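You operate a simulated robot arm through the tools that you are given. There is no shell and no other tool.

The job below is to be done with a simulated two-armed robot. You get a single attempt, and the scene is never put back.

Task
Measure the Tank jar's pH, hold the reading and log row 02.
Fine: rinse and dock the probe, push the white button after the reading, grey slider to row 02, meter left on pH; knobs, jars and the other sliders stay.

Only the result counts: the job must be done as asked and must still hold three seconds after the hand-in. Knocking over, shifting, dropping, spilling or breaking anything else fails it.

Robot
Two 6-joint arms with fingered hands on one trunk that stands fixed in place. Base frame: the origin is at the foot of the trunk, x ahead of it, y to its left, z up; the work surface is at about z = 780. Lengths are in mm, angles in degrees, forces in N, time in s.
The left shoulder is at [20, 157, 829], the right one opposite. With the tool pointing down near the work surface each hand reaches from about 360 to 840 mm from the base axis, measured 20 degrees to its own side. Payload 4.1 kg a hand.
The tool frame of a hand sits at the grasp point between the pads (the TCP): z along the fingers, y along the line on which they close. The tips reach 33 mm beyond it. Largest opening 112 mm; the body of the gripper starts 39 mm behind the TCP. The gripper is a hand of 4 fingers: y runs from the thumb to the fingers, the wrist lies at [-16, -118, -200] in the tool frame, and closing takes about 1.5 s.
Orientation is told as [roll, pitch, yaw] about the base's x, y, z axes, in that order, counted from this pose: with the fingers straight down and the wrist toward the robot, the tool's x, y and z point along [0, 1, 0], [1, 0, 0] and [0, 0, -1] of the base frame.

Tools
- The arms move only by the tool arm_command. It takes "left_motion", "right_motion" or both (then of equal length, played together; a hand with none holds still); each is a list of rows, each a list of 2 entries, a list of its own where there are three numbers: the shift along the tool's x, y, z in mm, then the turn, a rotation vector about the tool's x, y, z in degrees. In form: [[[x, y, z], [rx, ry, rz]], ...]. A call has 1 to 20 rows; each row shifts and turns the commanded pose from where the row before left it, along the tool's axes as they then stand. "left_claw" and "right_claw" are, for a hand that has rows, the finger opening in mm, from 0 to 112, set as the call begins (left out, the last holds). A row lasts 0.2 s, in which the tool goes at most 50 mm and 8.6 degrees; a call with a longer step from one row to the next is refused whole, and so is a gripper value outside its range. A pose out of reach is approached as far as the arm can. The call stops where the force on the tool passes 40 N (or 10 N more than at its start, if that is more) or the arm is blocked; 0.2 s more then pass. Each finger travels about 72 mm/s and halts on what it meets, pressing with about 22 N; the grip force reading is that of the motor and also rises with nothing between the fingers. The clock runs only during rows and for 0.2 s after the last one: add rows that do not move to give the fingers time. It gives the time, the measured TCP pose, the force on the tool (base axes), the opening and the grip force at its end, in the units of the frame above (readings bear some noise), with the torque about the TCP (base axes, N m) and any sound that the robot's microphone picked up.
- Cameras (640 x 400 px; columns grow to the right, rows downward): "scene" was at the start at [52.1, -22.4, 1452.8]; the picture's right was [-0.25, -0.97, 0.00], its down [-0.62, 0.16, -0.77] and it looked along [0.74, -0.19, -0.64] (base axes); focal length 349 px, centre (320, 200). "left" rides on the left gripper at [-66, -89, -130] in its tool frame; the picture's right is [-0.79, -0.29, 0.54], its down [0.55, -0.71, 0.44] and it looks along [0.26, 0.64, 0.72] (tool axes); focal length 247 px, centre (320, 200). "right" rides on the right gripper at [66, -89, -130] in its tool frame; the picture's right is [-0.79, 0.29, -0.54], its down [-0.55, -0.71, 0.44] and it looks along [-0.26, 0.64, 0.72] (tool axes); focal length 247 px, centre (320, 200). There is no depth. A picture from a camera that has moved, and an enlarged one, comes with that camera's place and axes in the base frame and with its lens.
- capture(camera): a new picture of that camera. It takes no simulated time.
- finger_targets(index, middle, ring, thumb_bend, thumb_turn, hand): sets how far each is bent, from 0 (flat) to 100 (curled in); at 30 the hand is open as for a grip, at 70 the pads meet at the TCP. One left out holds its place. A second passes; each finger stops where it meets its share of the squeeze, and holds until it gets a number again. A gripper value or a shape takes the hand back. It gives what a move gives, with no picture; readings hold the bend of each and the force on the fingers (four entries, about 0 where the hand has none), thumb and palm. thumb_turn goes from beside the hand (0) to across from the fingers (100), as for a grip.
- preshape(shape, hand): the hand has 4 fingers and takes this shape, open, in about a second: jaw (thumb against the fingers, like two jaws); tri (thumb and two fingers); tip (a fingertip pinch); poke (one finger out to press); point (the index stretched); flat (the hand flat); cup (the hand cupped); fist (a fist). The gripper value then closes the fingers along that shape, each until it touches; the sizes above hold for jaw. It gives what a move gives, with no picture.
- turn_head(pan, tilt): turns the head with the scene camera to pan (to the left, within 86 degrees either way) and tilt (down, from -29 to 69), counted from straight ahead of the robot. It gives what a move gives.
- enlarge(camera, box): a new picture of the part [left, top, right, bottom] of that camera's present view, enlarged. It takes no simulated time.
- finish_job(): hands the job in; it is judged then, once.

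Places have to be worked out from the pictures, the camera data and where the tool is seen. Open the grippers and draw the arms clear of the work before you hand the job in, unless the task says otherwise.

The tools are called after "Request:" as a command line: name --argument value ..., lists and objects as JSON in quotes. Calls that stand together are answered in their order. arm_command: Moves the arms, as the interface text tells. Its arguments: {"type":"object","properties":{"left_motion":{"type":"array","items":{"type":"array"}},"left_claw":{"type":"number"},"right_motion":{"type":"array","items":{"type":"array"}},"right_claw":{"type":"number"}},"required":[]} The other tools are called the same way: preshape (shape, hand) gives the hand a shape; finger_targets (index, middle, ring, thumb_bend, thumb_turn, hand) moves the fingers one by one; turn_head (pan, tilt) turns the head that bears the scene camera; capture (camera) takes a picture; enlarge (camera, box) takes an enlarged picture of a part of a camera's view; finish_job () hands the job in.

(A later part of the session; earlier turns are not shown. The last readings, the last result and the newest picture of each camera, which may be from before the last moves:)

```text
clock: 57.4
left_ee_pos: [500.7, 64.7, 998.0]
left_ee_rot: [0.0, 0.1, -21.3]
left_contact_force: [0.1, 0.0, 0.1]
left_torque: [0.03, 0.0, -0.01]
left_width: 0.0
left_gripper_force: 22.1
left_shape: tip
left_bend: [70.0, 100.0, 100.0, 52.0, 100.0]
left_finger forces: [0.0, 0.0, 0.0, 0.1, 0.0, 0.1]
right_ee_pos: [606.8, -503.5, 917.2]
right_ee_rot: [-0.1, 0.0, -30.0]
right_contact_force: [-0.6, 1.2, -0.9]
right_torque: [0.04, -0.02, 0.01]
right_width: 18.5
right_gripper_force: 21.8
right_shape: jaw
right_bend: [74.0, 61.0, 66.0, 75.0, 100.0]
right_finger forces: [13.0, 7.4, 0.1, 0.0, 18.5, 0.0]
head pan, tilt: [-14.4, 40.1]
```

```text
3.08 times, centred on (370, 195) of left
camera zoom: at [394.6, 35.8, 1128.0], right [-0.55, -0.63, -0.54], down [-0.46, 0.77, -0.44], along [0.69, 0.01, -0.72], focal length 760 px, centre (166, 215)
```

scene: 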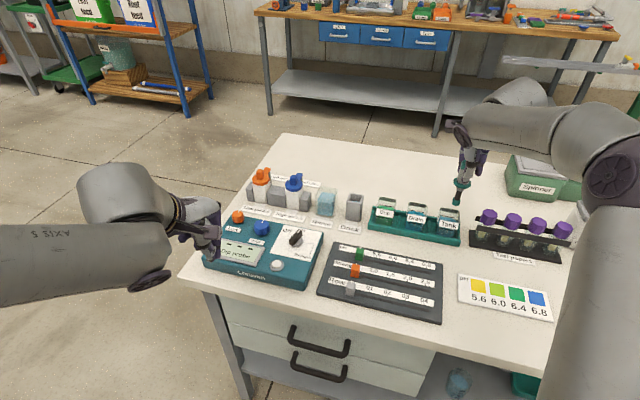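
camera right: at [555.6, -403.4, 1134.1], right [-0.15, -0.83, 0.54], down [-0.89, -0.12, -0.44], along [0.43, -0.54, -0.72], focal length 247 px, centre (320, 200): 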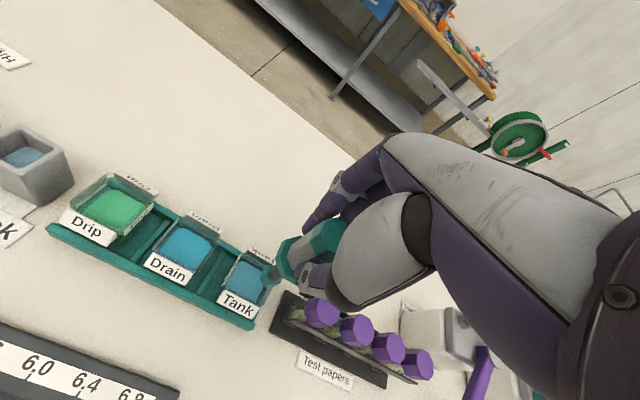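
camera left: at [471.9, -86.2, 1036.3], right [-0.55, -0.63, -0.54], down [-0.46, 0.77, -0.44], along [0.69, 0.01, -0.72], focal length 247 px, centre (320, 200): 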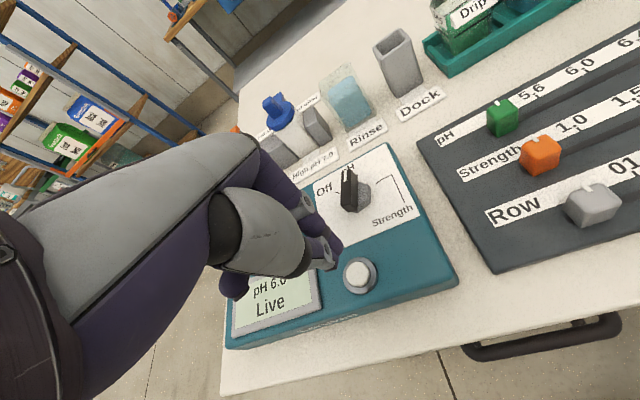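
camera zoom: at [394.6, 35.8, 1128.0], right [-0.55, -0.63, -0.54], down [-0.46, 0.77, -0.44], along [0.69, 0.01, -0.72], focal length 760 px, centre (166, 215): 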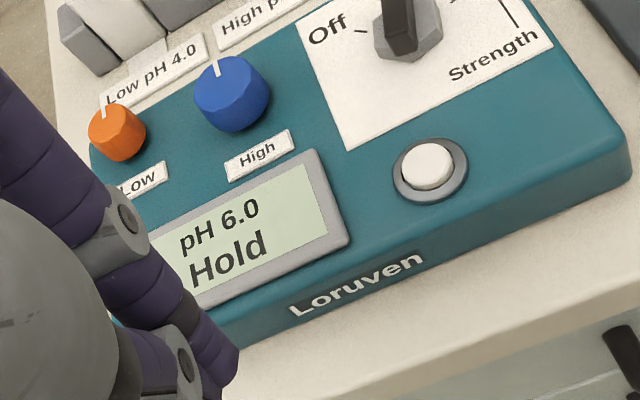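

The reading is held at pH 6.0. I raise the probe straight out of the Tank jar.

Request:
arm_command --right_motion '[[[0, 0, -6], [0, 0, 0]], [[0, 0, -8], [0, 0, 0]], [[0, 0, -8], [0, 0, 0]], [[0, 0, -8], [0, 0, 0]], [[0, 0, -8], [0, 0, 0]], [[0, 0, -8], [0, 0, 0]], [[0, 0, -10], [0, 0, 0]], [[0, 0, -12], [0, 0, 0]], [[0, 0, -12], [0, 0, 0]], [[0, 0, -12], [0, 0, 0]], [[0, 0, 0], [0, 0, 0]]]'

Request:
capture --camera "scene"

Request:
enlarge --camera "scene" --box '[365, 150, 485, 260]'

```text
clock: 59.8
left_ee_pos: [501.8, 64.6, 998.3]
left_ee_rot: [-0.1, 0.0, -21.3]
left_contact_force: [0.2, -0.1, -0.1]
left_torque: [0.03, 0.01, 0.03]
left_width: 0.0
left_gripper_force: 22.0
left_shape: tip
left_bend: [70.0, 100.0, 100.0, 52.0, 100.0]
left_finger forces: [0.0, 0.0, 0.0, 0.0, 0.0, 0.0]
right_ee_pos: [609.1, -504.3, 1011.8]
right_ee_rot: [0.0, 0.0, -30.0]
right_contact_force: [0.3, -0.2, -1.6]
right_torque: [-0.02, 0.02, 0.01]
right_width: 18.7
right_gripper_force: 21.4
right_shape: jaw
right_bend: [74.0, 61.0, 66.0, 75.0, 100.0]
right_finger forces: [13.1, 7.5, 0.1, 0.0, 18.5, 0.1]
head pan, tilt: [-14.4, 40.1]
```

```text
taken
```

scene: 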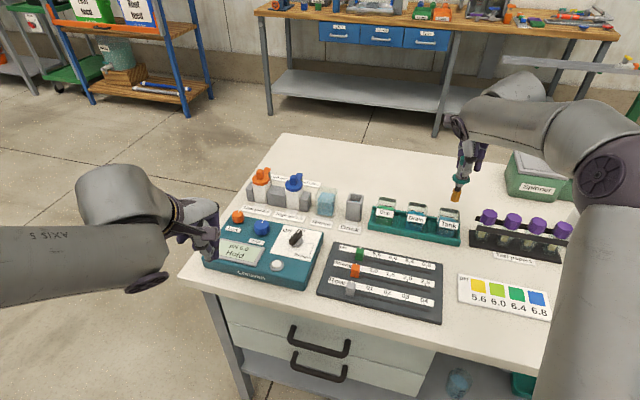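

```text
3.64 times, centred on (425, 205) of scene
camera zoom: at [52.1, -22.4, 1452.8], right [-0.25, -0.97, 0.0], down [-0.62, 0.16, -0.77], along [0.74, -0.19, -0.64], focal length 1271 px, centre (-62, 182)
```

zoom: 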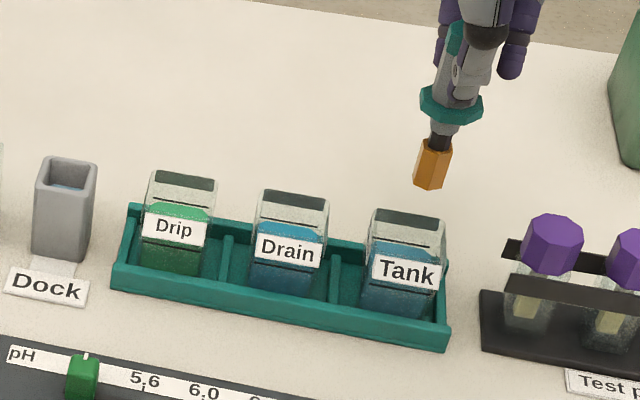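

The wetted tip has turned orange, so it needs rinsing. I carry it high above the jars and dock, then toward the Rinse jar along the earlier path.

Request:
arm_command --right_motion '[[[20, 0, 0], [0, 0, 0]], [[32, 0, 0], [0, 0, 0]], [[32, 0, 0.5], [0, 0, 0]], [[32, 0, 0.5], [0, 0, 0]], [[32, 0, 0.5], [0, 0, 0]], [[32, 0, 0.5], [0, 0, 0]], [[32, 0, 0.5], [0, 0, 0]], [[25, 0, 0.5], [0, 0, 0]], [[10, 0, 0], [0, 0, 0]], [[0, 0, 0], [0, 0, 0]]]'

Request:
capture --camera "scene"

```text
clock: 62.0
left_ee_pos: [502.2, 65.2, 998.1]
left_ee_rot: [0.0, 0.0, -21.3]
left_contact_force: [-0.2, 0.4, 0.9]
left_torque: [0.01, -0.03, 0.0]
left_width: 0.0
left_gripper_force: 22.3
left_shape: tip
left_bend: [70.0, 100.0, 100.0, 52.0, 100.0]
left_finger forces: [0.0, 0.0, 0.1, 0.1, 0.0, 0.0]
right_ee_pos: [730.8, -289.7, 1010.0]
right_ee_rot: [0.0, 0.0, -30.0]
right_contact_force: [-0.2, -0.3, -0.6]
right_torque: [-0.02, -0.01, 0.0]
right_width: 18.7
right_gripper_force: 21.9
right_shape: jaw
right_bend: [74.0, 61.0, 66.0, 75.0, 100.0]
right_finger forces: [13.3, 7.9, 0.0, 0.0, 18.3, 0.0]
head pan, tilt: [-14.4, 40.1]
```

```text
taken
```

scene: 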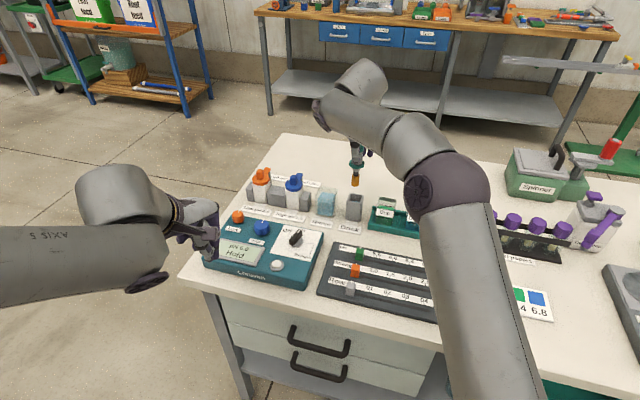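

From above the dock I go on to the Rinse jar, lowering slightly to stay within reach.

Request:
arm_command --right_motion '[[[18.5, 0.1, 9], [0, 0, 0]], [[18.5, 0.1, 9], [0, 0, 0]], [[18.5, 0.1, 9], [0, 0, 0]], [[18.5, 0.1, 9], [0, 0, 0]], [[0, 0, 0], [0, 0, 0]], [[0, 0, 0], [0, 0, 0]]]'

Request:
enlarge --camera "right" --box '[170, 190, 350, 310]'

Request:
enlarge --camera "left" --box '[310, 0, 450, 110]'

```text
clock: 63.4
left_ee_pos: [501.6, 65.0, 999.1]
left_ee_rot: [-0.1, -0.1, -21.3]
left_contact_force: [0.1, 0.3, 0.0]
left_torque: [-0.01, 0.01, 0.01]
left_width: 0.0
left_gripper_force: 22.3
left_shape: tip
left_bend: [70.0, 100.0, 100.0, 52.0, 100.0]
left_finger forces: [0.1, 0.0, 0.0, 0.0, 0.0, 0.0]
right_ee_pos: [768.6, -225.2, 972.2]
right_ee_rot: [0.0, 0.0, -30.0]
right_contact_force: [-0.1, 0.0, -1.3]
right_torque: [0.02, 0.02, 0.04]
right_width: 18.7
right_gripper_force: 22.2
right_shape: jaw
right_bend: [74.0, 61.0, 66.0, 75.0, 100.0]
right_finger forces: [13.2, 7.9, 0.0, 0.0, 18.4, 0.1]
head pan, tilt: [-14.4, 40.1]
```

```text
3.33 times, centred on (260, 250) of right
camera zoom: at [724.2, -124.4, 1101.8], right [-0.15, -0.83, 0.54], down [-0.89, -0.12, -0.44], along [0.43, -0.54, -0.72], focal length 823 px, centre (520, 33)
```

zoom: 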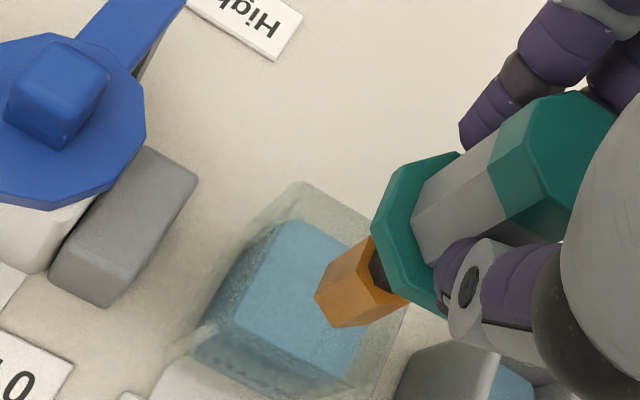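

```text
3.64 times, centred on (380, 55) of left
camera zoom: at [394.7, 35.6, 1128.2], right [-0.55, -0.63, -0.54], down [-0.46, 0.77, -0.44], along [0.69, 0.01, -0.72], focal length 898 px, centre (102, 727)
```

zoom: 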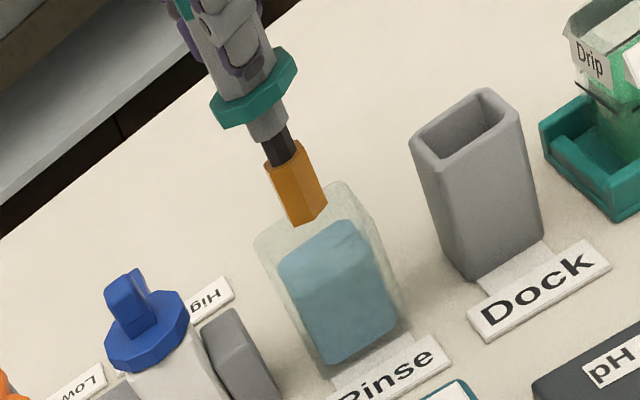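

The dirty orange sleeve is about 25 mm long. I lower it into the Rinse jar, somewhat deeper than before, first to the water and then on down.

Request:
arm_command --right_motion '[[[0.5, 1.3, 7], [0, 0, 0]], [[0.5, 1.3, 7], [0, 0, 0]], [[0.5, 1.3, 7], [0, 0, 0]], [[0.5, 0.5, 7], [0, 0, 0]], [[0, 0.5, 7], [0, 0, 0]], [[0, 0, 7], [0, 0, 0]], [[0, 0, 7], [0, 0, 0]], [[0, 0, 0], [0, 0, 0]]]'

Request:
enlarge --camera "left" --box '[310, 0, 450, 110]'

Request:
enlarge --camera "right" --box '[170, 190, 350, 310]'

```text
clock: 65.2
left_ee_pos: [502.0, 64.7, 998.0]
left_ee_rot: [-0.1, 0.0, -21.2]
left_contact_force: [-0.6, -0.2, -1.4]
left_torque: [0.0, -0.03, 0.0]
left_width: 0.0
left_gripper_force: 22.0
left_shape: tip
left_bend: [70.0, 100.0, 100.0, 52.0, 100.0]
left_finger forces: [0.0, 0.1, 0.0, 0.1, 0.0, 0.0]
right_ee_pos: [774.2, -227.3, 923.2]
right_ee_rot: [0.0, 0.0, -30.0]
right_contact_force: [-0.3, 0.3, -1.4]
right_torque: [-0.03, 0.0, -0.02]
right_width: 18.6
right_gripper_force: 22.5
right_shape: jaw
right_bend: [74.0, 61.0, 66.0, 75.0, 100.0]
right_finger forces: [13.2, 8.0, 0.0, 0.0, 18.3, 0.0]
head pan, tilt: [-14.4, 40.1]
```

```text
3.64 times, centred on (380, 55) of left
camera zoom: at [394.7, 35.6, 1128.1], right [-0.55, -0.63, -0.54], down [-0.46, 0.77, -0.44], along [0.69, 0.01, -0.72], focal length 898 px, centre (102, 727)
```

zoom: 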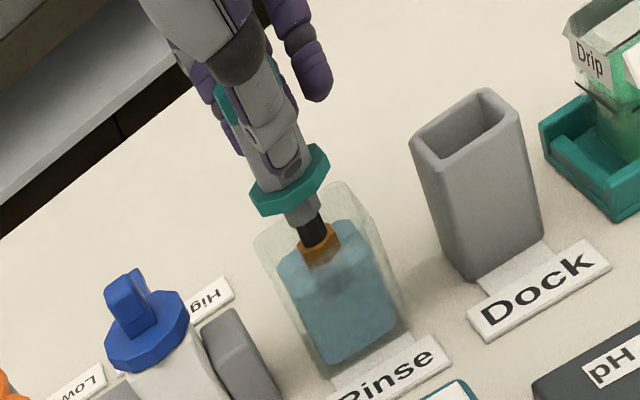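

```text
3.33 times, centred on (260, 250) of right
camera zoom: at [730.1, -126.4, 1052.2], right [-0.15, -0.83, 0.54], down [-0.89, -0.12, -0.44], along [0.43, -0.54, -0.72], focal length 823 px, centre (520, 33)
```

zoom: 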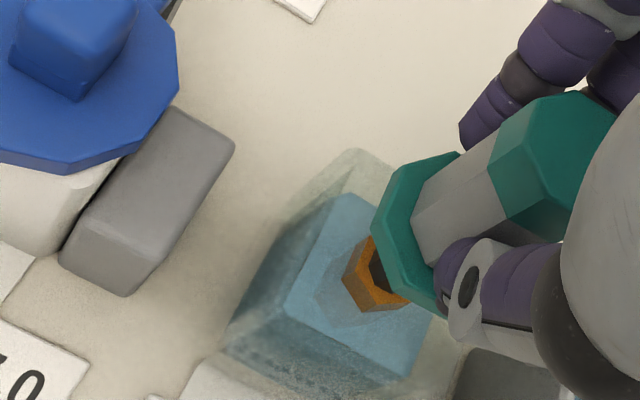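

The top of the orange sleeve is still above the water, so I lower another 11 mm carefully and hold there.

Request:
arm_command --right_motion '[[[0, 0, 4], [0, 0, 0]], [[0, 0, 4], [0, 0, 0]], [[0, 0, 3], [0, 0, 0]], [[0, 0, 0], [0, 0, 0]], [[0, 0, 0], [0, 0, 0]], [[0, 0, 0], [0, 0, 0]], [[0, 0, 0], [0, 0, 0]], [[0, 0, 0], [0, 0, 0]], [[0, 0, 0], [0, 0, 0]]]'

Request:
enlarge --camera "left" --box '[310, 0, 450, 110]'

Request:
enlarge --camera "right" --box '[170, 190, 350, 310]'

```text
clock: 67.2
left_ee_pos: [502.4, 63.3, 998.7]
left_ee_rot: [0.0, 0.0, -21.4]
left_contact_force: [-0.4, -0.4, 0.1]
left_torque: [-0.01, 0.0, 0.0]
left_width: 0.0
left_gripper_force: 22.1
left_shape: tip
left_bend: [70.0, 100.0, 100.0, 52.0, 100.0]
left_finger forces: [0.0, 0.1, 0.0, 0.0, 0.1, 0.0]
right_ee_pos: [773.1, -225.8, 911.5]
right_ee_rot: [0.0, 0.0, -30.0]
right_contact_force: [0.3, 0.1, -1.3]
right_torque: [-0.03, 0.0, 0.01]
right_width: 18.8
right_gripper_force: 22.1
right_shape: jaw
right_bend: [74.0, 61.0, 66.0, 75.0, 100.0]
right_finger forces: [13.2, 7.9, 0.0, 0.1, 18.5, 0.0]
head pan, tilt: [-14.4, 40.1]
```

```text
3.64 times, centred on (380, 55) of left
camera zoom: at [394.8, 35.6, 1128.1], right [-0.55, -0.63, -0.54], down [-0.46, 0.77, -0.44], along [0.69, 0.01, -0.72], focal length 898 px, centre (102, 727)
```

zoom: 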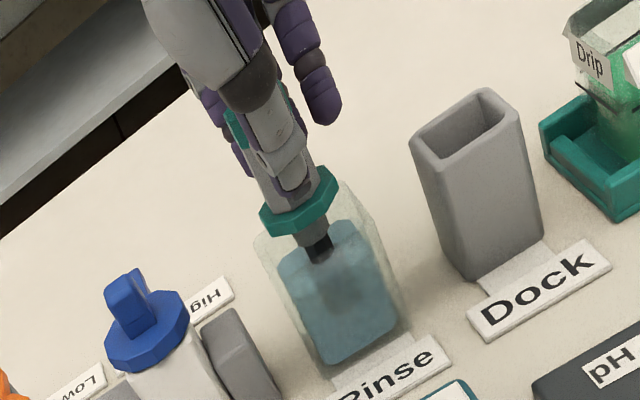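

```text
3.33 times, centred on (260, 250) of right
camera zoom: at [729.3, -125.7, 1040.8], right [-0.15, -0.83, 0.54], down [-0.89, -0.12, -0.44], along [0.43, -0.54, -0.72], focal length 823 px, centre (520, 33)
```

zoom: 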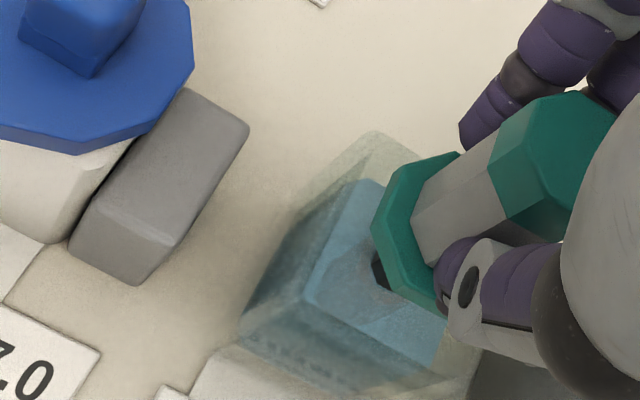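

The sleeve is under water. I hold it a little longer, then raise it to check whether it is clean.

Request:
arm_command --right_motion '[[[0, 0, 0], [0, 0, 0]], [[0, 0, 0], [0, 0, 0]], [[0, 0, 0], [0, 0, 0]], [[0, 0, 0], [0, 0, 0]], [[0, 0, 0], [0, 0, 0]], [[0, 0, -7], [0, 0, 0]], [[0, 0, -7], [0, 0, 0]], [[0, 0, -7], [0, 0, 0]], [[0, 0, -7], [0, 0, 0]], [[0, 0, -8], [0, 0, 0]], [[0, 0, -8], [0, 0, 0]], [[0, 0, -8], [0, 0, 0]], [[0, 0, 0], [0, 0, 0]]]'

Request:
enlarge --camera "left" --box '[310, 0, 450, 110]'

Request:
enlarge --camera "right" --box '[170, 190, 350, 310]'

```text
clock: 70.0
left_ee_pos: [501.7, 64.7, 998.8]
left_ee_rot: [0.0, -0.1, -21.3]
left_contact_force: [0.1, 0.2, 1.0]
left_torque: [-0.03, -0.06, -0.01]
left_width: 0.0
left_gripper_force: 22.0
left_shape: tip
left_bend: [70.0, 100.0, 100.0, 52.0, 100.0]
left_finger forces: [0.0, 0.0, 0.0, 0.1, 0.1, 0.0]
right_ee_pos: [771.9, -225.6, 962.8]
right_ee_rot: [0.0, -0.1, -30.0]
right_contact_force: [0.5, -0.1, -1.7]
right_torque: [0.01, -0.01, 0.04]
right_width: 18.6
right_gripper_force: 22.0
right_shape: jaw
right_bend: [74.0, 61.0, 66.0, 75.0, 100.0]
right_finger forces: [13.4, 8.0, 0.1, 0.0, 18.4, 0.0]
head pan, tilt: [-14.4, 40.1]
```

```text
3.64 times, centred on (380, 55) of left
camera zoom: at [394.8, 35.6, 1128.1], right [-0.55, -0.63, -0.54], down [-0.46, 0.77, -0.44], along [0.69, 0.01, -0.72], focal length 898 px, centre (102, 727)
```

zoom: 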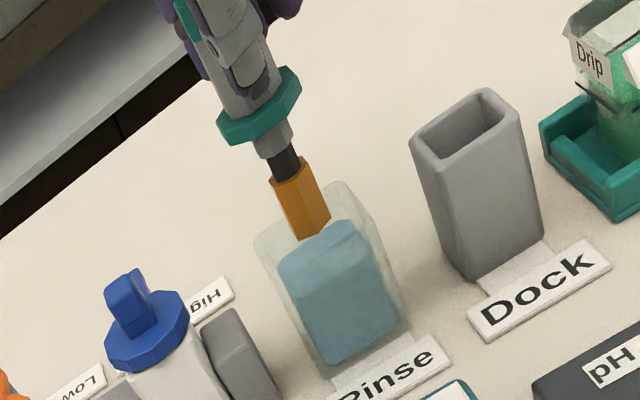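

```text
3.33 times, centred on (260, 250) of right
camera zoom: at [728.0, -126.0, 1091.8], right [-0.15, -0.83, 0.54], down [-0.89, -0.12, -0.44], along [0.43, -0.54, -0.72], focal length 823 px, centre (520, 33)
```

zoom: 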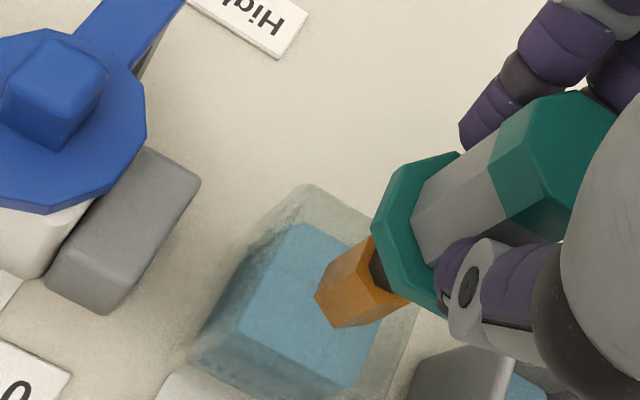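

Still orange, so the rinse needs longer or more motion. I lower again, a little deeper, and swish gently by ±3 mm for several seconds.

Request:
arm_command --right_motion '[[[0, 0, 8], [0, 0, 0]], [[0.3, 0.5, 8], [0, 0, 0]], [[0.3, 0.5, 8], [0, 0, 0]], [[0, 0.5, 8], [0, 0, 0]], [[0, 0, 8], [0, 0, 0]], [[0, 0, 7], [0, 0, 0]], [[0, 0, 4], [0, 0, 0]], [[0, 0, 2], [0, 0, 0]], [[0, 0, 0], [0, 0, 0]]]'

Request:
arm_command --right_motion '[[[3, 0, 0], [0, 0, 0]], [[-3, 0, 0], [0, 0, 0]], [[-3, 0, 0], [0, 0, 0]], [[3, 0, 0], [0, 0, 0]], [[0, 3, 0], [0, 0, 0]], [[0, -3, 0], [0, 0, 0]], [[0, -3, 0], [0, 0, 0]], [[0, 3, 0], [0, 0, 0]], [[3, 0, 0], [0, 0, 0]], [[-3, 0, 0], [0, 0, 0]], [[-3, 0, 0], [0, 0, 0]], [[3, 0, 0], [0, 0, 0]], [[0, 3, 0], [0, 0, 0]], [[0, -3, 0], [0, 0, 0]], [[0, -3, 0], [0, 0, 0]], [[0, 3, 0], [0, 0, 0]], [[0, 0, 0], [0, 0, 0]], [[0, 0, 0], [0, 0, 0]], [[0, 0, 0], [0, 0, 0]], [[0, 0, 0], [0, 0, 0]]]'

Request:
enlarge --camera "left" --box '[310, 0, 450, 110]'

Request:
enlarge --camera "right" --box '[170, 190, 350, 310]'

```text
clock: 72.0
left_ee_pos: [502.1, 64.2, 997.0]
left_ee_rot: [0.0, 0.0, -21.3]
left_contact_force: [-0.4, -0.6, -0.1]
left_torque: [0.02, 0.0, 0.0]
left_width: 0.2
left_gripper_force: 22.1
left_shape: tip
left_bend: [70.0, 100.0, 100.0, 52.0, 100.0]
left_finger forces: [0.0, 0.1, 0.0, 0.0, 0.0, 0.1]
right_ee_pos: [774.9, -227.7, 910.1]
right_ee_rot: [0.0, 0.1, -29.9]
right_contact_force: [-0.4, 0.0, -0.9]
right_torque: [-0.01, -0.03, -0.01]
right_width: 18.7
right_gripper_force: 22.5
right_shape: jaw
right_bend: [74.0, 61.0, 66.0, 75.0, 100.0]
right_finger forces: [13.2, 8.0, 0.0, 0.0, 18.3, 0.1]
head pan, tilt: [-14.4, 40.1]
```

```text
clock: 76.2
left_ee_pos: [500.9, 65.6, 998.0]
left_ee_rot: [0.0, 0.0, -21.3]
left_contact_force: [0.0, -0.3, -0.1]
left_torque: [0.0, 0.02, 0.0]
left_width: 0.0
left_gripper_force: 21.7
left_shape: tip
left_bend: [70.0, 100.0, 100.0, 52.0, 100.0]
left_finger forces: [0.1, 0.0, 0.0, 0.0, 0.1, 0.0]
right_ee_pos: [773.3, -225.7, 910.3]
right_ee_rot: [-0.1, 0.0, -30.0]
right_contact_force: [-0.1, -0.5, -0.8]
right_torque: [0.0, 0.01, -0.01]
right_width: 18.6
right_gripper_force: 22.2
right_shape: jaw
right_bend: [74.0, 61.0, 66.0, 75.0, 100.0]
right_finger forces: [13.3, 8.0, 0.0, 0.0, 18.3, 0.1]
head pan, tilt: [-14.4, 40.1]
```

```text
3.64 times, centred on (380, 55) of left
camera zoom: at [394.8, 35.6, 1128.1], right [-0.55, -0.63, -0.54], down [-0.46, 0.77, -0.44], along [0.69, 0.01, -0.72], focal length 898 px, centre (102, 727)
```

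zoom: 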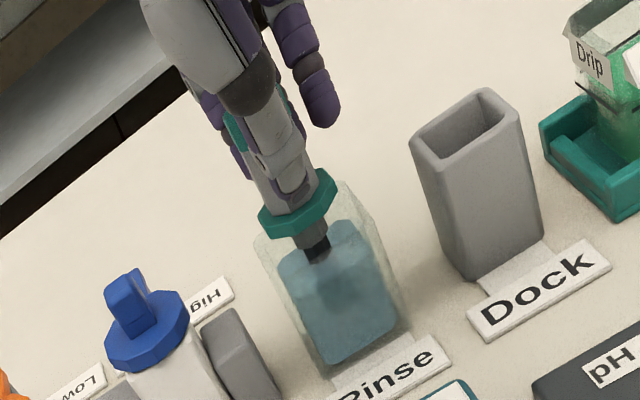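

```text
3.33 times, centred on (260, 250) of right
camera zoom: at [730.4, -125.3, 1039.6], right [-0.15, -0.83, 0.54], down [-0.89, -0.12, -0.44], along [0.43, -0.54, -0.72], focal length 823 px, centre (520, 33)
```

zoom: 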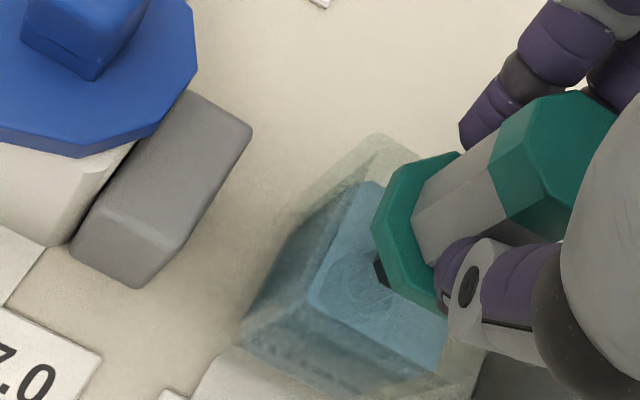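

I raise the probe again to see whether the tip is clean now.

Request:
arm_command --right_motion '[[[0, 0, -7], [0, 0, 0]], [[0, 0, -7], [0, 0, 0]], [[0, 0, -7], [0, 0, 0]], [[0, 0, -7], [0, 0, 0]], [[0, 0, -8], [0, 0, 0]], [[0, 0, -8], [0, 0, 0]], [[0, 0, -8], [0, 0, 0]], [[0, 0, 0], [0, 0, 0]]]'

Request:
enlarge --camera "left" --box '[310, 0, 450, 110]'

Request:
enlarge --camera "right" --box '[170, 190, 350, 310]'

```text
clock: 78.0
left_ee_pos: [501.3, 64.5, 998.5]
left_ee_rot: [0.1, 0.0, -21.3]
left_contact_force: [-0.2, 0.7, -0.2]
left_torque: [-0.01, -0.01, 0.0]
left_width: 0.1
left_gripper_force: 21.8
left_shape: tip
left_bend: [70.0, 100.0, 100.0, 52.0, 100.0]
left_finger forces: [0.1, 0.0, 0.0, 0.1, 0.1, 0.0]
right_ee_pos: [771.4, -226.6, 963.3]
right_ee_rot: [-0.1, 0.0, -30.0]
right_contact_force: [-0.6, 0.4, -0.5]
right_torque: [0.0, -0.03, -0.01]
right_width: 18.7
right_gripper_force: 22.2
right_shape: jaw
right_bend: [74.0, 61.0, 66.0, 75.0, 100.0]
right_finger forces: [13.3, 8.1, 0.0, 0.1, 18.3, 0.1]
head pan, tilt: [-14.4, 40.1]
```

```text
3.64 times, centred on (380, 55) of left
camera zoom: at [394.8, 35.6, 1128.1], right [-0.55, -0.63, -0.54], down [-0.46, 0.77, -0.44], along [0.69, 0.01, -0.72], focal length 898 px, centre (102, 727)
```

zoom: 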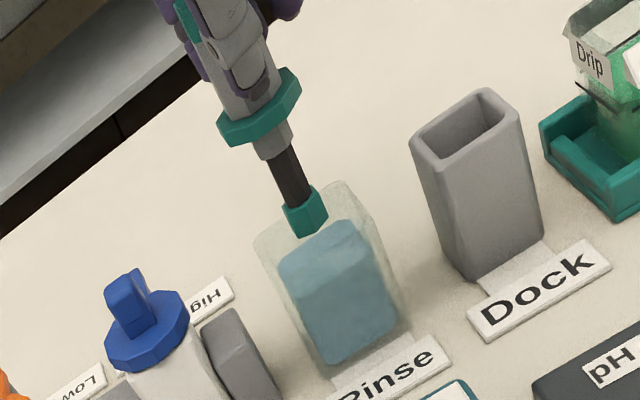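

```text
3.33 times, centred on (260, 250) of right
camera zoom: at [728.3, -126.0, 1091.1], right [-0.15, -0.83, 0.54], down [-0.89, -0.12, -0.44], along [0.43, -0.54, -0.72], focal length 823 px, centre (520, 33)
```

zoom: 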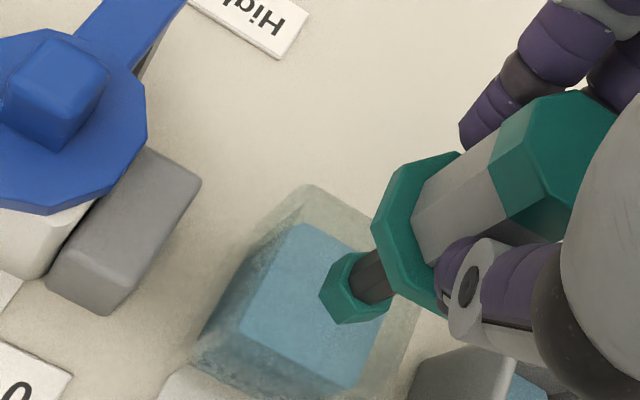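

The tip is clean (teal) again. I raise it clear of the rim and go back above the dock.

Request:
arm_command --right_motion '[[[0, -2, -6], [0, 0, 0]], [[0, -2, -5], [0, 0, 0]], [[-10, 0, -4], [0, 0, 0]], [[-20, 0.1, -4], [0, 0, 0]], [[-20, 0.1, -2], [0, 0, 0]], [[-18.5, 0.1, -2], [0, 0, 0]], [[-10, 0.1, 0], [0, 0, 0]], [[0, 0, 0], [0, 0, 0]], [[0, 0, 0], [0, 0, 0]]]'

Request:
enlarge --camera "right" --box '[170, 190, 350, 310]'

Request:
enlarge --camera "scene" --box '[305, 140, 405, 240]'

Request:
enlarge --camera "left" --box '[340, 0, 480, 110]'

```text
clock: 80.0
left_ee_pos: [502.9, 64.9, 998.3]
left_ee_rot: [0.1, 0.1, -21.3]
left_contact_force: [-0.1, 1.0, -0.1]
left_torque: [0.01, 0.0, -0.02]
left_width: 0.0
left_gripper_force: 22.4
left_shape: tip
left_bend: [70.0, 100.0, 100.0, 52.0, 100.0]
left_finger forces: [0.0, 0.0, 0.0, 0.1, 0.0, 0.0]
right_ee_pos: [752.8, -293.3, 993.7]
right_ee_rot: [0.0, 0.2, -30.1]
right_contact_force: [-0.3, -0.6, -1.5]
right_torque: [0.02, 0.01, 0.02]
right_width: 18.7
right_gripper_force: 22.1
right_shape: jaw
right_bend: [74.0, 61.0, 66.0, 75.0, 100.0]
right_finger forces: [13.3, 8.2, 0.0, 0.0, 18.4, 0.0]
right hand out of reach, approached as far as the arm can: row 5, 6, 7
head pan, tilt: [-14.4, 40.1]
```

```text
3.33 times, centred on (260, 250) of right
camera zoom: at [707.9, -193.7, 1122.3], right [-0.15, -0.83, 0.54], down [-0.89, -0.12, -0.43], along [0.43, -0.54, -0.72], focal length 823 px, centre (520, 33)
```

zoom: 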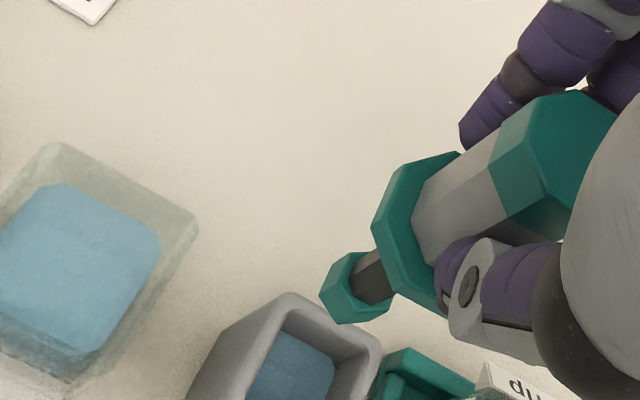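

```text
4.00 times, centred on (355, 190) of scene
camera zoom: at [52.1, -22.4, 1452.8], right [-0.25, -0.97, 0.0], down [-0.62, 0.16, -0.77], along [0.74, -0.19, -0.64], focal length 1398 px, centre (180, 240)
```

zoom: 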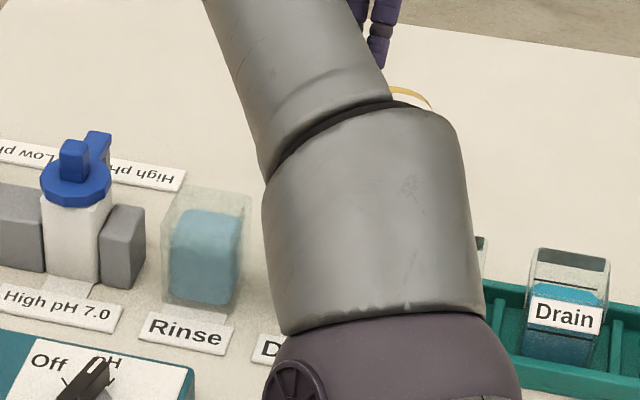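

```text
3.64 times, centred on (410, 55) of left
camera zoom: at [394.8, 35.6, 1128.1], right [-0.55, -0.63, -0.54], down [-0.46, 0.77, -0.44], along [0.69, 0.01, -0.72], focal length 898 px, centre (-7, 727)
```

zoom: 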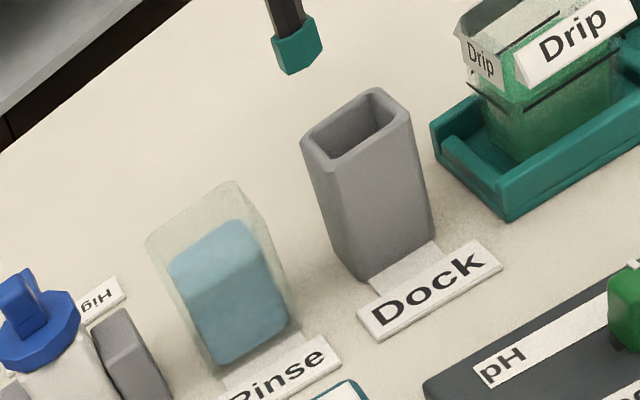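

The hand slid along its reach limit to (752.8,-293.3). I bring it back to above the dock axis at (728.7,-293).

Request:
arm_command --right_motion '[[[-4, -7, 0], [0, 0, 0]], [[-4, -7, 0], [0, 0, 0]], [[-3.8, -7, 0], [0, 0, 0]], [[0, 0, 0], [0, 0, 0]], [[0, 0, 0], [0, 0, 0]]]'

Request:
enlarge --camera "right" --box '[170, 190, 350, 310]'

Request:
enlarge --camera "scene" --box '[305, 140, 405, 240]'

Request:
enlarge --camera "left" --box '[340, 0, 480, 110]'

```text
clock: 81.2
left_ee_pos: [502.1, 65.9, 998.0]
left_ee_rot: [-0.1, 0.0, -21.3]
left_contact_force: [-0.3, 0.2, -0.3]
left_torque: [0.0, -0.02, 0.0]
left_width: 0.0
left_gripper_force: 21.8
left_shape: tip
left_bend: [70.0, 100.0, 100.0, 52.0, 100.0]
left_finger forces: [0.0, 0.0, 0.0, 0.0, 0.1, 0.0]
right_ee_pos: [749.0, -293.0, 999.2]
right_ee_rot: [0.0, 0.1, -30.0]
right_contact_force: [0.4, -0.4, -1.4]
right_torque: [-0.04, -0.01, -0.01]
right_width: 18.8
right_gripper_force: 21.6
right_shape: jaw
right_bend: [74.0, 61.0, 66.0, 75.0, 100.0]
right_finger forces: [13.2, 8.3, 0.0, 0.1, 18.2, 0.1]
right hand out of reach, approached as far as the arm can: row 1, 2, 3
head pan, tilt: [-14.4, 40.1]
```

```text
3.33 times, centred on (260, 250) of right
camera zoom: at [705.5, -192.6, 1129.8], right [-0.15, -0.83, 0.54], down [-0.89, -0.12, -0.43], along [0.43, -0.54, -0.72], focal length 823 px, centre (520, 33)
```

zoom: 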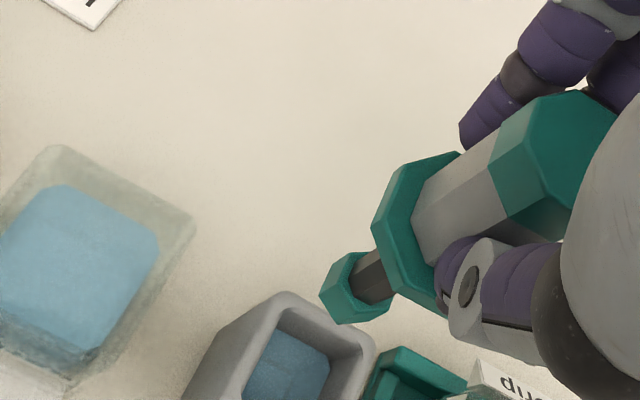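

```text
4.00 times, centred on (355, 190) of scene
camera zoom: at [52.1, -22.4, 1452.8], right [-0.25, -0.97, 0.0], down [-0.62, 0.16, -0.77], along [0.74, -0.19, -0.64], focal length 1398 px, centre (180, 240)
```

zoom: 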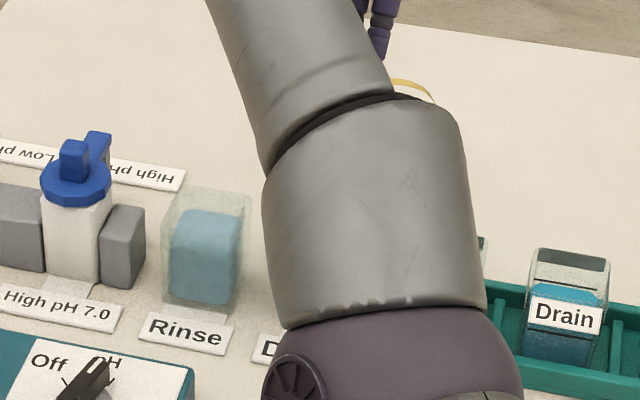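

```text
3.64 times, centred on (410, 55) of left
camera zoom: at [394.8, 35.6, 1128.1], right [-0.55, -0.63, -0.54], down [-0.46, 0.77, -0.44], along [0.69, 0.01, -0.72], focal length 898 px, centre (-7, 727)
```

zoom: 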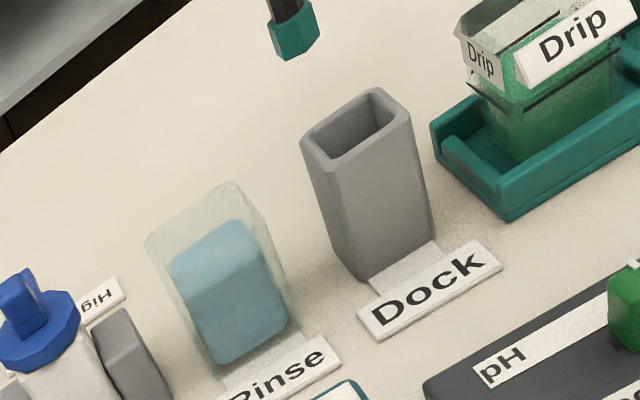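

The arm is stretched out near its limit and barely moved. I ease it back and slightly down in small steps to leave that limit, keeping the tip above the dock's top.

Request:
arm_command --right_motion '[[[-2, -5, 4], [0, 0, 0]], [[-2, -5, 4], [0, 0, 0]], [[-2, -5, 4], [0, 0, 0]], [[0, 0, 0], [0, 0, 0]]]'

Request:
enlarge --camera "right" --box '[170, 190, 350, 310]'

Request:
capture --camera "scene"

```text
clock: 82.2
left_ee_pos: [502.9, 65.3, 997.2]
left_ee_rot: [0.1, -0.1, -21.3]
left_contact_force: [-0.5, -0.8, 0.6]
left_torque: [-0.01, 0.02, 0.01]
left_width: 0.2
left_gripper_force: 22.5
left_shape: tip
left_bend: [70.0, 100.0, 100.0, 52.0, 100.0]
left_finger forces: [0.0, 0.0, 0.0, 0.1, 0.0, 0.0]
right_ee_pos: [749.9, -294.0, 995.8]
right_ee_rot: [0.0, 0.2, -30.1]
right_contact_force: [0.0, -0.9, -1.9]
right_torque: [0.0, -0.03, -0.02]
right_width: 18.7
right_gripper_force: 21.5
right_shape: jaw
right_bend: [74.0, 61.0, 66.0, 75.0, 100.0]
right_finger forces: [13.3, 8.2, 0.1, 0.0, 18.3, 0.1]
right hand out of reach, approached as far as the arm can: row 1, 2, 3
head pan, tilt: [-14.4, 40.1]
```

```text
3.33 times, centred on (260, 250) of right
camera zoom: at [707.0, -192.9, 1125.3], right [-0.15, -0.83, 0.54], down [-0.89, -0.12, -0.43], along [0.43, -0.54, -0.72], focal length 823 px, centre (520, 33)
```

zoom: 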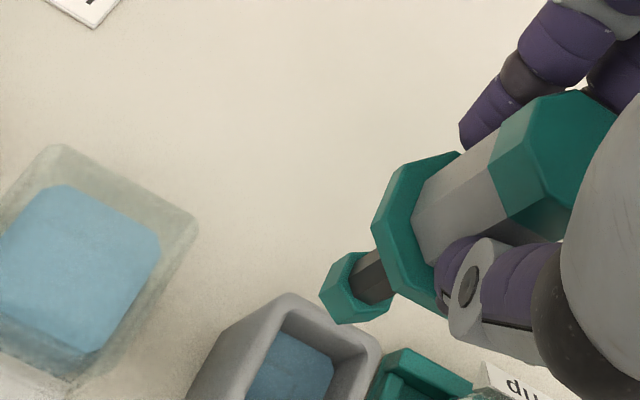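

```text
taken
```

scene: 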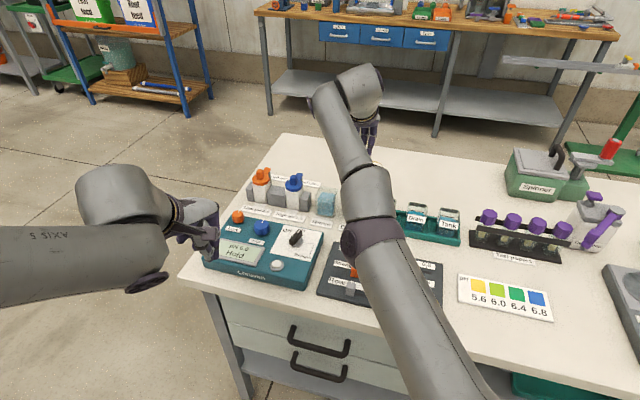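

The arm has straightened into its limit and small inward steps do not pull it free. I give one larger inward step, with the tip 30 mm above the dock, so the elbow bends again.

Request:
arm_command --right_motion '[[[-10, -45, 0], [0, 0, 0]], [[0, 0, 0], [0, 0, 0]], [[0, 0, 0], [0, 0, 0]]]'

Request:
capture --camera "scene"

Request:
enlarge --camera "right" --box '[170, 190, 350, 310]'

```text
clock: 83.0
left_ee_pos: [500.2, 65.5, 998.7]
left_ee_rot: [0.1, 0.1, -21.2]
left_contact_force: [-0.6, 0.4, 0.2]
left_torque: [-0.02, -0.01, -0.01]
left_width: 0.0
left_gripper_force: 21.9
left_shape: tip
left_bend: [70.0, 100.0, 100.0, 52.0, 100.0]
left_finger forces: [0.0, 0.1, 0.0, 0.0, 0.0, 0.0]
right_ee_pos: [746.9, -283.0, 1010.2]
right_ee_rot: [-0.1, 0.2, -29.9]
right_contact_force: [-0.5, 0.7, -1.1]
right_torque: [0.01, 0.01, 0.02]
right_width: 18.8
right_gripper_force: 22.1
right_shape: jaw
right_bend: [74.0, 61.0, 66.0, 75.0, 100.0]
right_finger forces: [13.4, 8.3, 0.1, 0.0, 18.3, 0.0]
right hand out of reach, approached as far as the arm can: row 1
head pan, tilt: [-14.4, 40.1]
```

```text
taken
```

scene: 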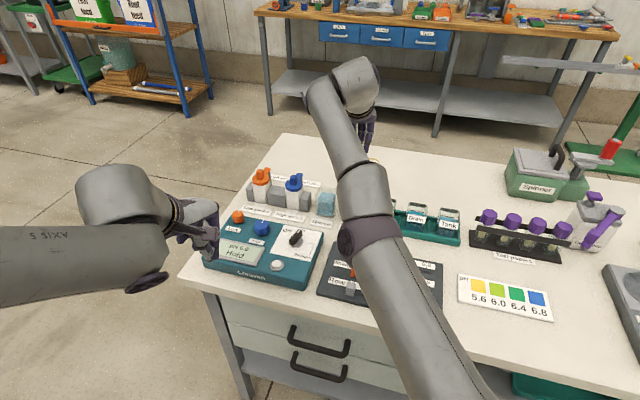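

```text
3.33 times, centred on (260, 250) of right
camera zoom: at [702.6, -181.9, 1138.9], right [-0.15, -0.83, 0.54], down [-0.89, -0.12, -0.43], along [0.42, -0.54, -0.72], focal length 823 px, centre (520, 33)
```

zoom: 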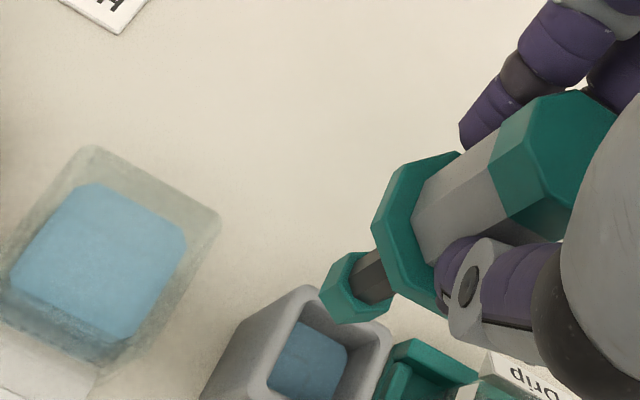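

The hand is sliding on the edge of its reach with a straight elbow. Earlier a pure downward move bent the elbow again, so I do that: 26 mm down leaves the tip about 19 mm above the dock.

Request:
arm_command --right_motion '[[[0, 0, 13], [0, 0, 0]], [[0, 0, 13], [0, 0, 0]], [[0, 0, 0], [0, 0, 0]]]'

Request:
capture --camera "scene"

Request:
enlarge --camera "right" --box '[170, 190, 350, 310]'

```text
clock: 83.8
left_ee_pos: [502.5, 64.7, 998.3]
left_ee_rot: [0.1, 0.0, -21.3]
left_contact_force: [-0.5, -0.6, -0.6]
left_torque: [0.04, 0.05, 0.0]
left_width: 0.0
left_gripper_force: 22.1
left_shape: tip
left_bend: [70.0, 100.0, 100.0, 52.0, 100.0]
left_finger forces: [0.0, 0.0, 0.1, 0.0, 0.0, 0.1]
right_ee_pos: [753.5, -281.6, 986.0]
right_ee_rot: [-0.1, 0.3, -30.0]
right_contact_force: [-0.3, -0.3, -1.1]
right_torque: [-0.02, -0.01, 0.0]
right_width: 18.7
right_gripper_force: 21.7
right_shape: jaw
right_bend: [74.0, 61.0, 66.0, 75.0, 100.0]
right_finger forces: [13.4, 8.3, 0.0, 0.0, 18.4, 0.1]
right hand out of reach, approached as far as the arm can: row 1, 2
head pan, tilt: [-14.4, 40.1]
```

```text
taken
```

scene: 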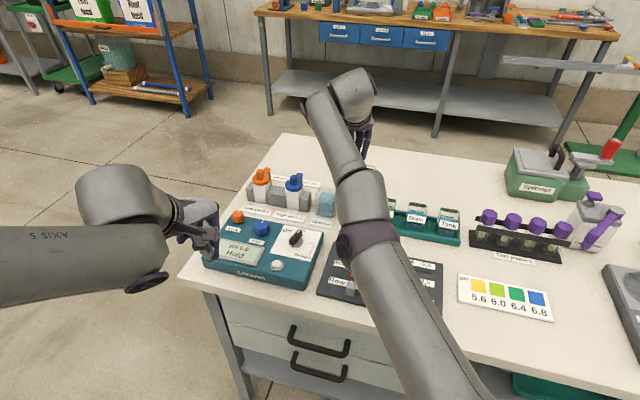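

```text
3.33 times, centred on (260, 250) of right
camera zoom: at [710.6, -181.1, 1116.2], right [-0.15, -0.83, 0.54], down [-0.89, -0.12, -0.43], along [0.43, -0.54, -0.72], focal length 823 px, centre (520, 33)
```

zoom: 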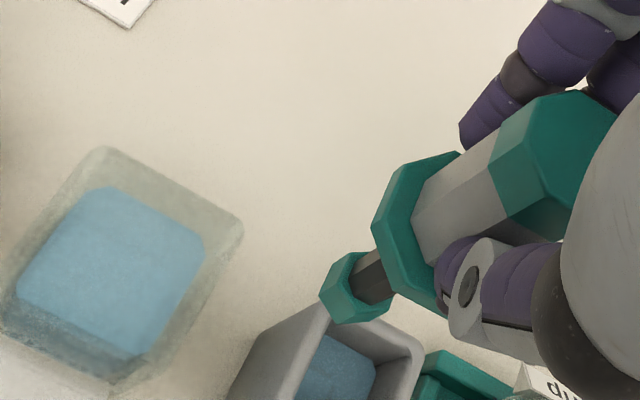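

Sliding still. Since the elbow bends outward to the right, a move to the left should flex it again; I move left and inward, staying above the rims.

Request:
arm_command --right_motion '[[[10, -6, 0], [0, 0, 0]], [[10, -6, 0], [0, 0, 0]], [[10, -6, 0], [0, 0, 0]], [[10, -6, 0], [0, 0, 0]], [[0, 0, 0], [0, 0, 0]]]'

Request:
capture --camera "scene"

Request:
enlarge --camera "right" --box '[170, 190, 350, 310]'

```text
clock: 85.0
left_ee_pos: [501.7, 65.4, 998.3]
left_ee_rot: [-0.1, 0.1, -21.3]
left_contact_force: [-0.3, -0.7, 0.2]
left_torque: [0.02, 0.01, 0.0]
left_width: 0.0
left_gripper_force: 22.1
left_shape: tip
left_bend: [70.0, 100.0, 100.0, 52.0, 100.0]
left_finger forces: [0.0, 0.0, 0.0, 0.1, 0.0, 0.0]
right_ee_pos: [754.0, -233.2, 987.7]
right_ee_rot: [0.0, 0.1, -30.0]
right_contact_force: [0.3, 0.1, -1.7]
right_torque: [-0.01, 0.0, -0.03]
right_width: 18.3
right_gripper_force: 22.1
right_shape: jaw
right_bend: [74.0, 61.0, 66.0, 75.0, 100.0]
right_finger forces: [13.3, 8.3, 0.0, 0.0, 18.3, 0.0]
head pan, tilt: [-14.4, 40.1]
```

```text
taken
```

scene: 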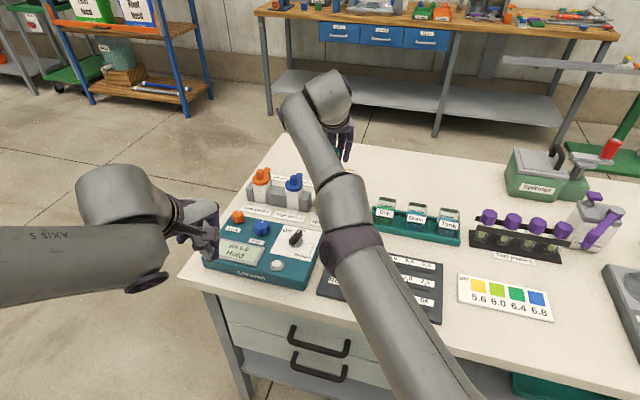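

```text
3.33 times, centred on (260, 250) of right
camera zoom: at [710.6, -133.7, 1117.0], right [-0.15, -0.83, 0.54], down [-0.89, -0.12, -0.43], along [0.43, -0.54, -0.72], focal length 823 px, centre (520, 33)
```

zoom: 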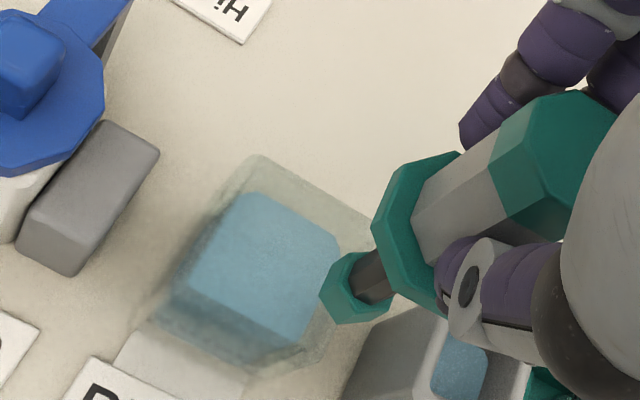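

This move was reached without a flag. I test whether the arm can now pull inward freely, by 24 mm toward the robot at the same height.

Request:
arm_command --right_motion '[[[0, -8, 0], [0, 0, 0]], [[0, -8, 0], [0, 0, 0]], [[0, -8, 0], [0, 0, 0]], [[0, 0, 0], [0, 0, 0]]]'

Request:
capture --camera "scene"

```text
clock: 86.0
left_ee_pos: [501.3, 64.6, 997.5]
left_ee_rot: [0.1, 0.0, -21.3]
left_contact_force: [0.0, 0.2, 1.2]
left_torque: [0.01, -0.01, 0.03]
left_width: 0.1
left_gripper_force: 21.9
left_shape: tip
left_bend: [70.0, 100.0, 100.0, 52.0, 100.0]
left_finger forces: [0.0, 0.0, 0.0, 0.0, 0.1, 0.0]
right_ee_pos: [751.7, -222.3, 995.3]
right_ee_rot: [0.0, 0.2, -30.0]
right_contact_force: [0.1, -0.1, -0.8]
right_torque: [0.0, 0.01, -0.06]
right_width: 19.0
right_gripper_force: 21.8
right_shape: jaw
right_bend: [74.0, 61.0, 66.0, 75.0, 100.0]
right_finger forces: [13.4, 8.2, 0.1, 0.0, 18.3, 0.1]
right hand out of reach, approached as far as the arm can: row 1, 2, 3
head pan, tilt: [-14.4, 40.1]
```

```text
taken
```

scene: 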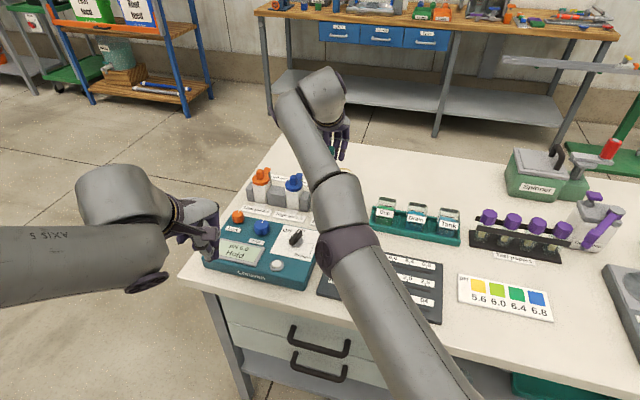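

The elbow is caught on the wrong side of straight. I command a step straight outward (which it can only follow a little) to straighten it fully, then a step inward, to let the elbow flex the right way.

Request:
arm_command --right_motion '[[[13, 22.5, -15], [0, 0, 0]], [[0, 0, 0], [0, 0, 0]], [[-8, -14, 9], [0, 0, 0]], [[-8, -14, 9], [0, 0, 0]], [[0, 0, 0], [0, 0, 0]]]'

Request:
capture --camera "scene"

```text
clock: 87.2
left_ee_pos: [501.8, 64.1, 1000.1]
left_ee_rot: [-0.1, -0.1, -21.3]
left_contact_force: [0.1, -0.2, -0.5]
left_torque: [-0.01, 0.02, -0.02]
left_width: 0.1
left_gripper_force: 22.1
left_shape: tip
left_bend: [70.0, 100.0, 100.0, 52.0, 100.0]
left_finger forces: [0.0, 0.0, 0.0, 0.1, 0.1, 0.0]
right_ee_pos: [752.0, -221.2, 994.5]
right_ee_rot: [0.0, 0.1, -30.0]
right_contact_force: [-0.2, -0.8, -0.9]
right_torque: [-0.02, -0.03, 0.0]
right_width: 18.7
right_gripper_force: 21.6
right_shape: jaw
right_bend: [74.0, 61.0, 66.0, 75.0, 100.0]
right_finger forces: [13.4, 8.6, 0.0, 0.1, 18.2, 0.1]
right hand out of reach, approached as far as the arm can: row 1, 3, 4
head pan, tilt: [-14.4, 40.1]
```

```text
taken
```

scene: 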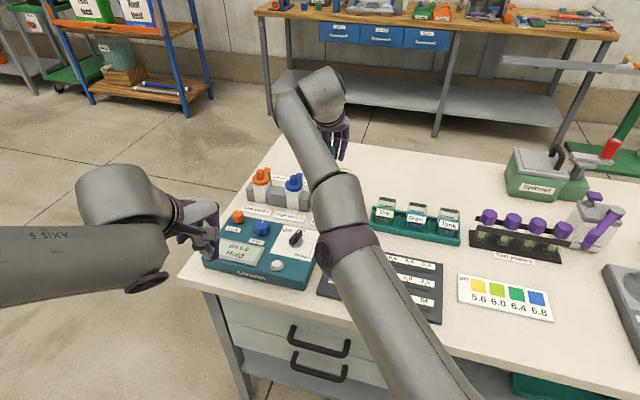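

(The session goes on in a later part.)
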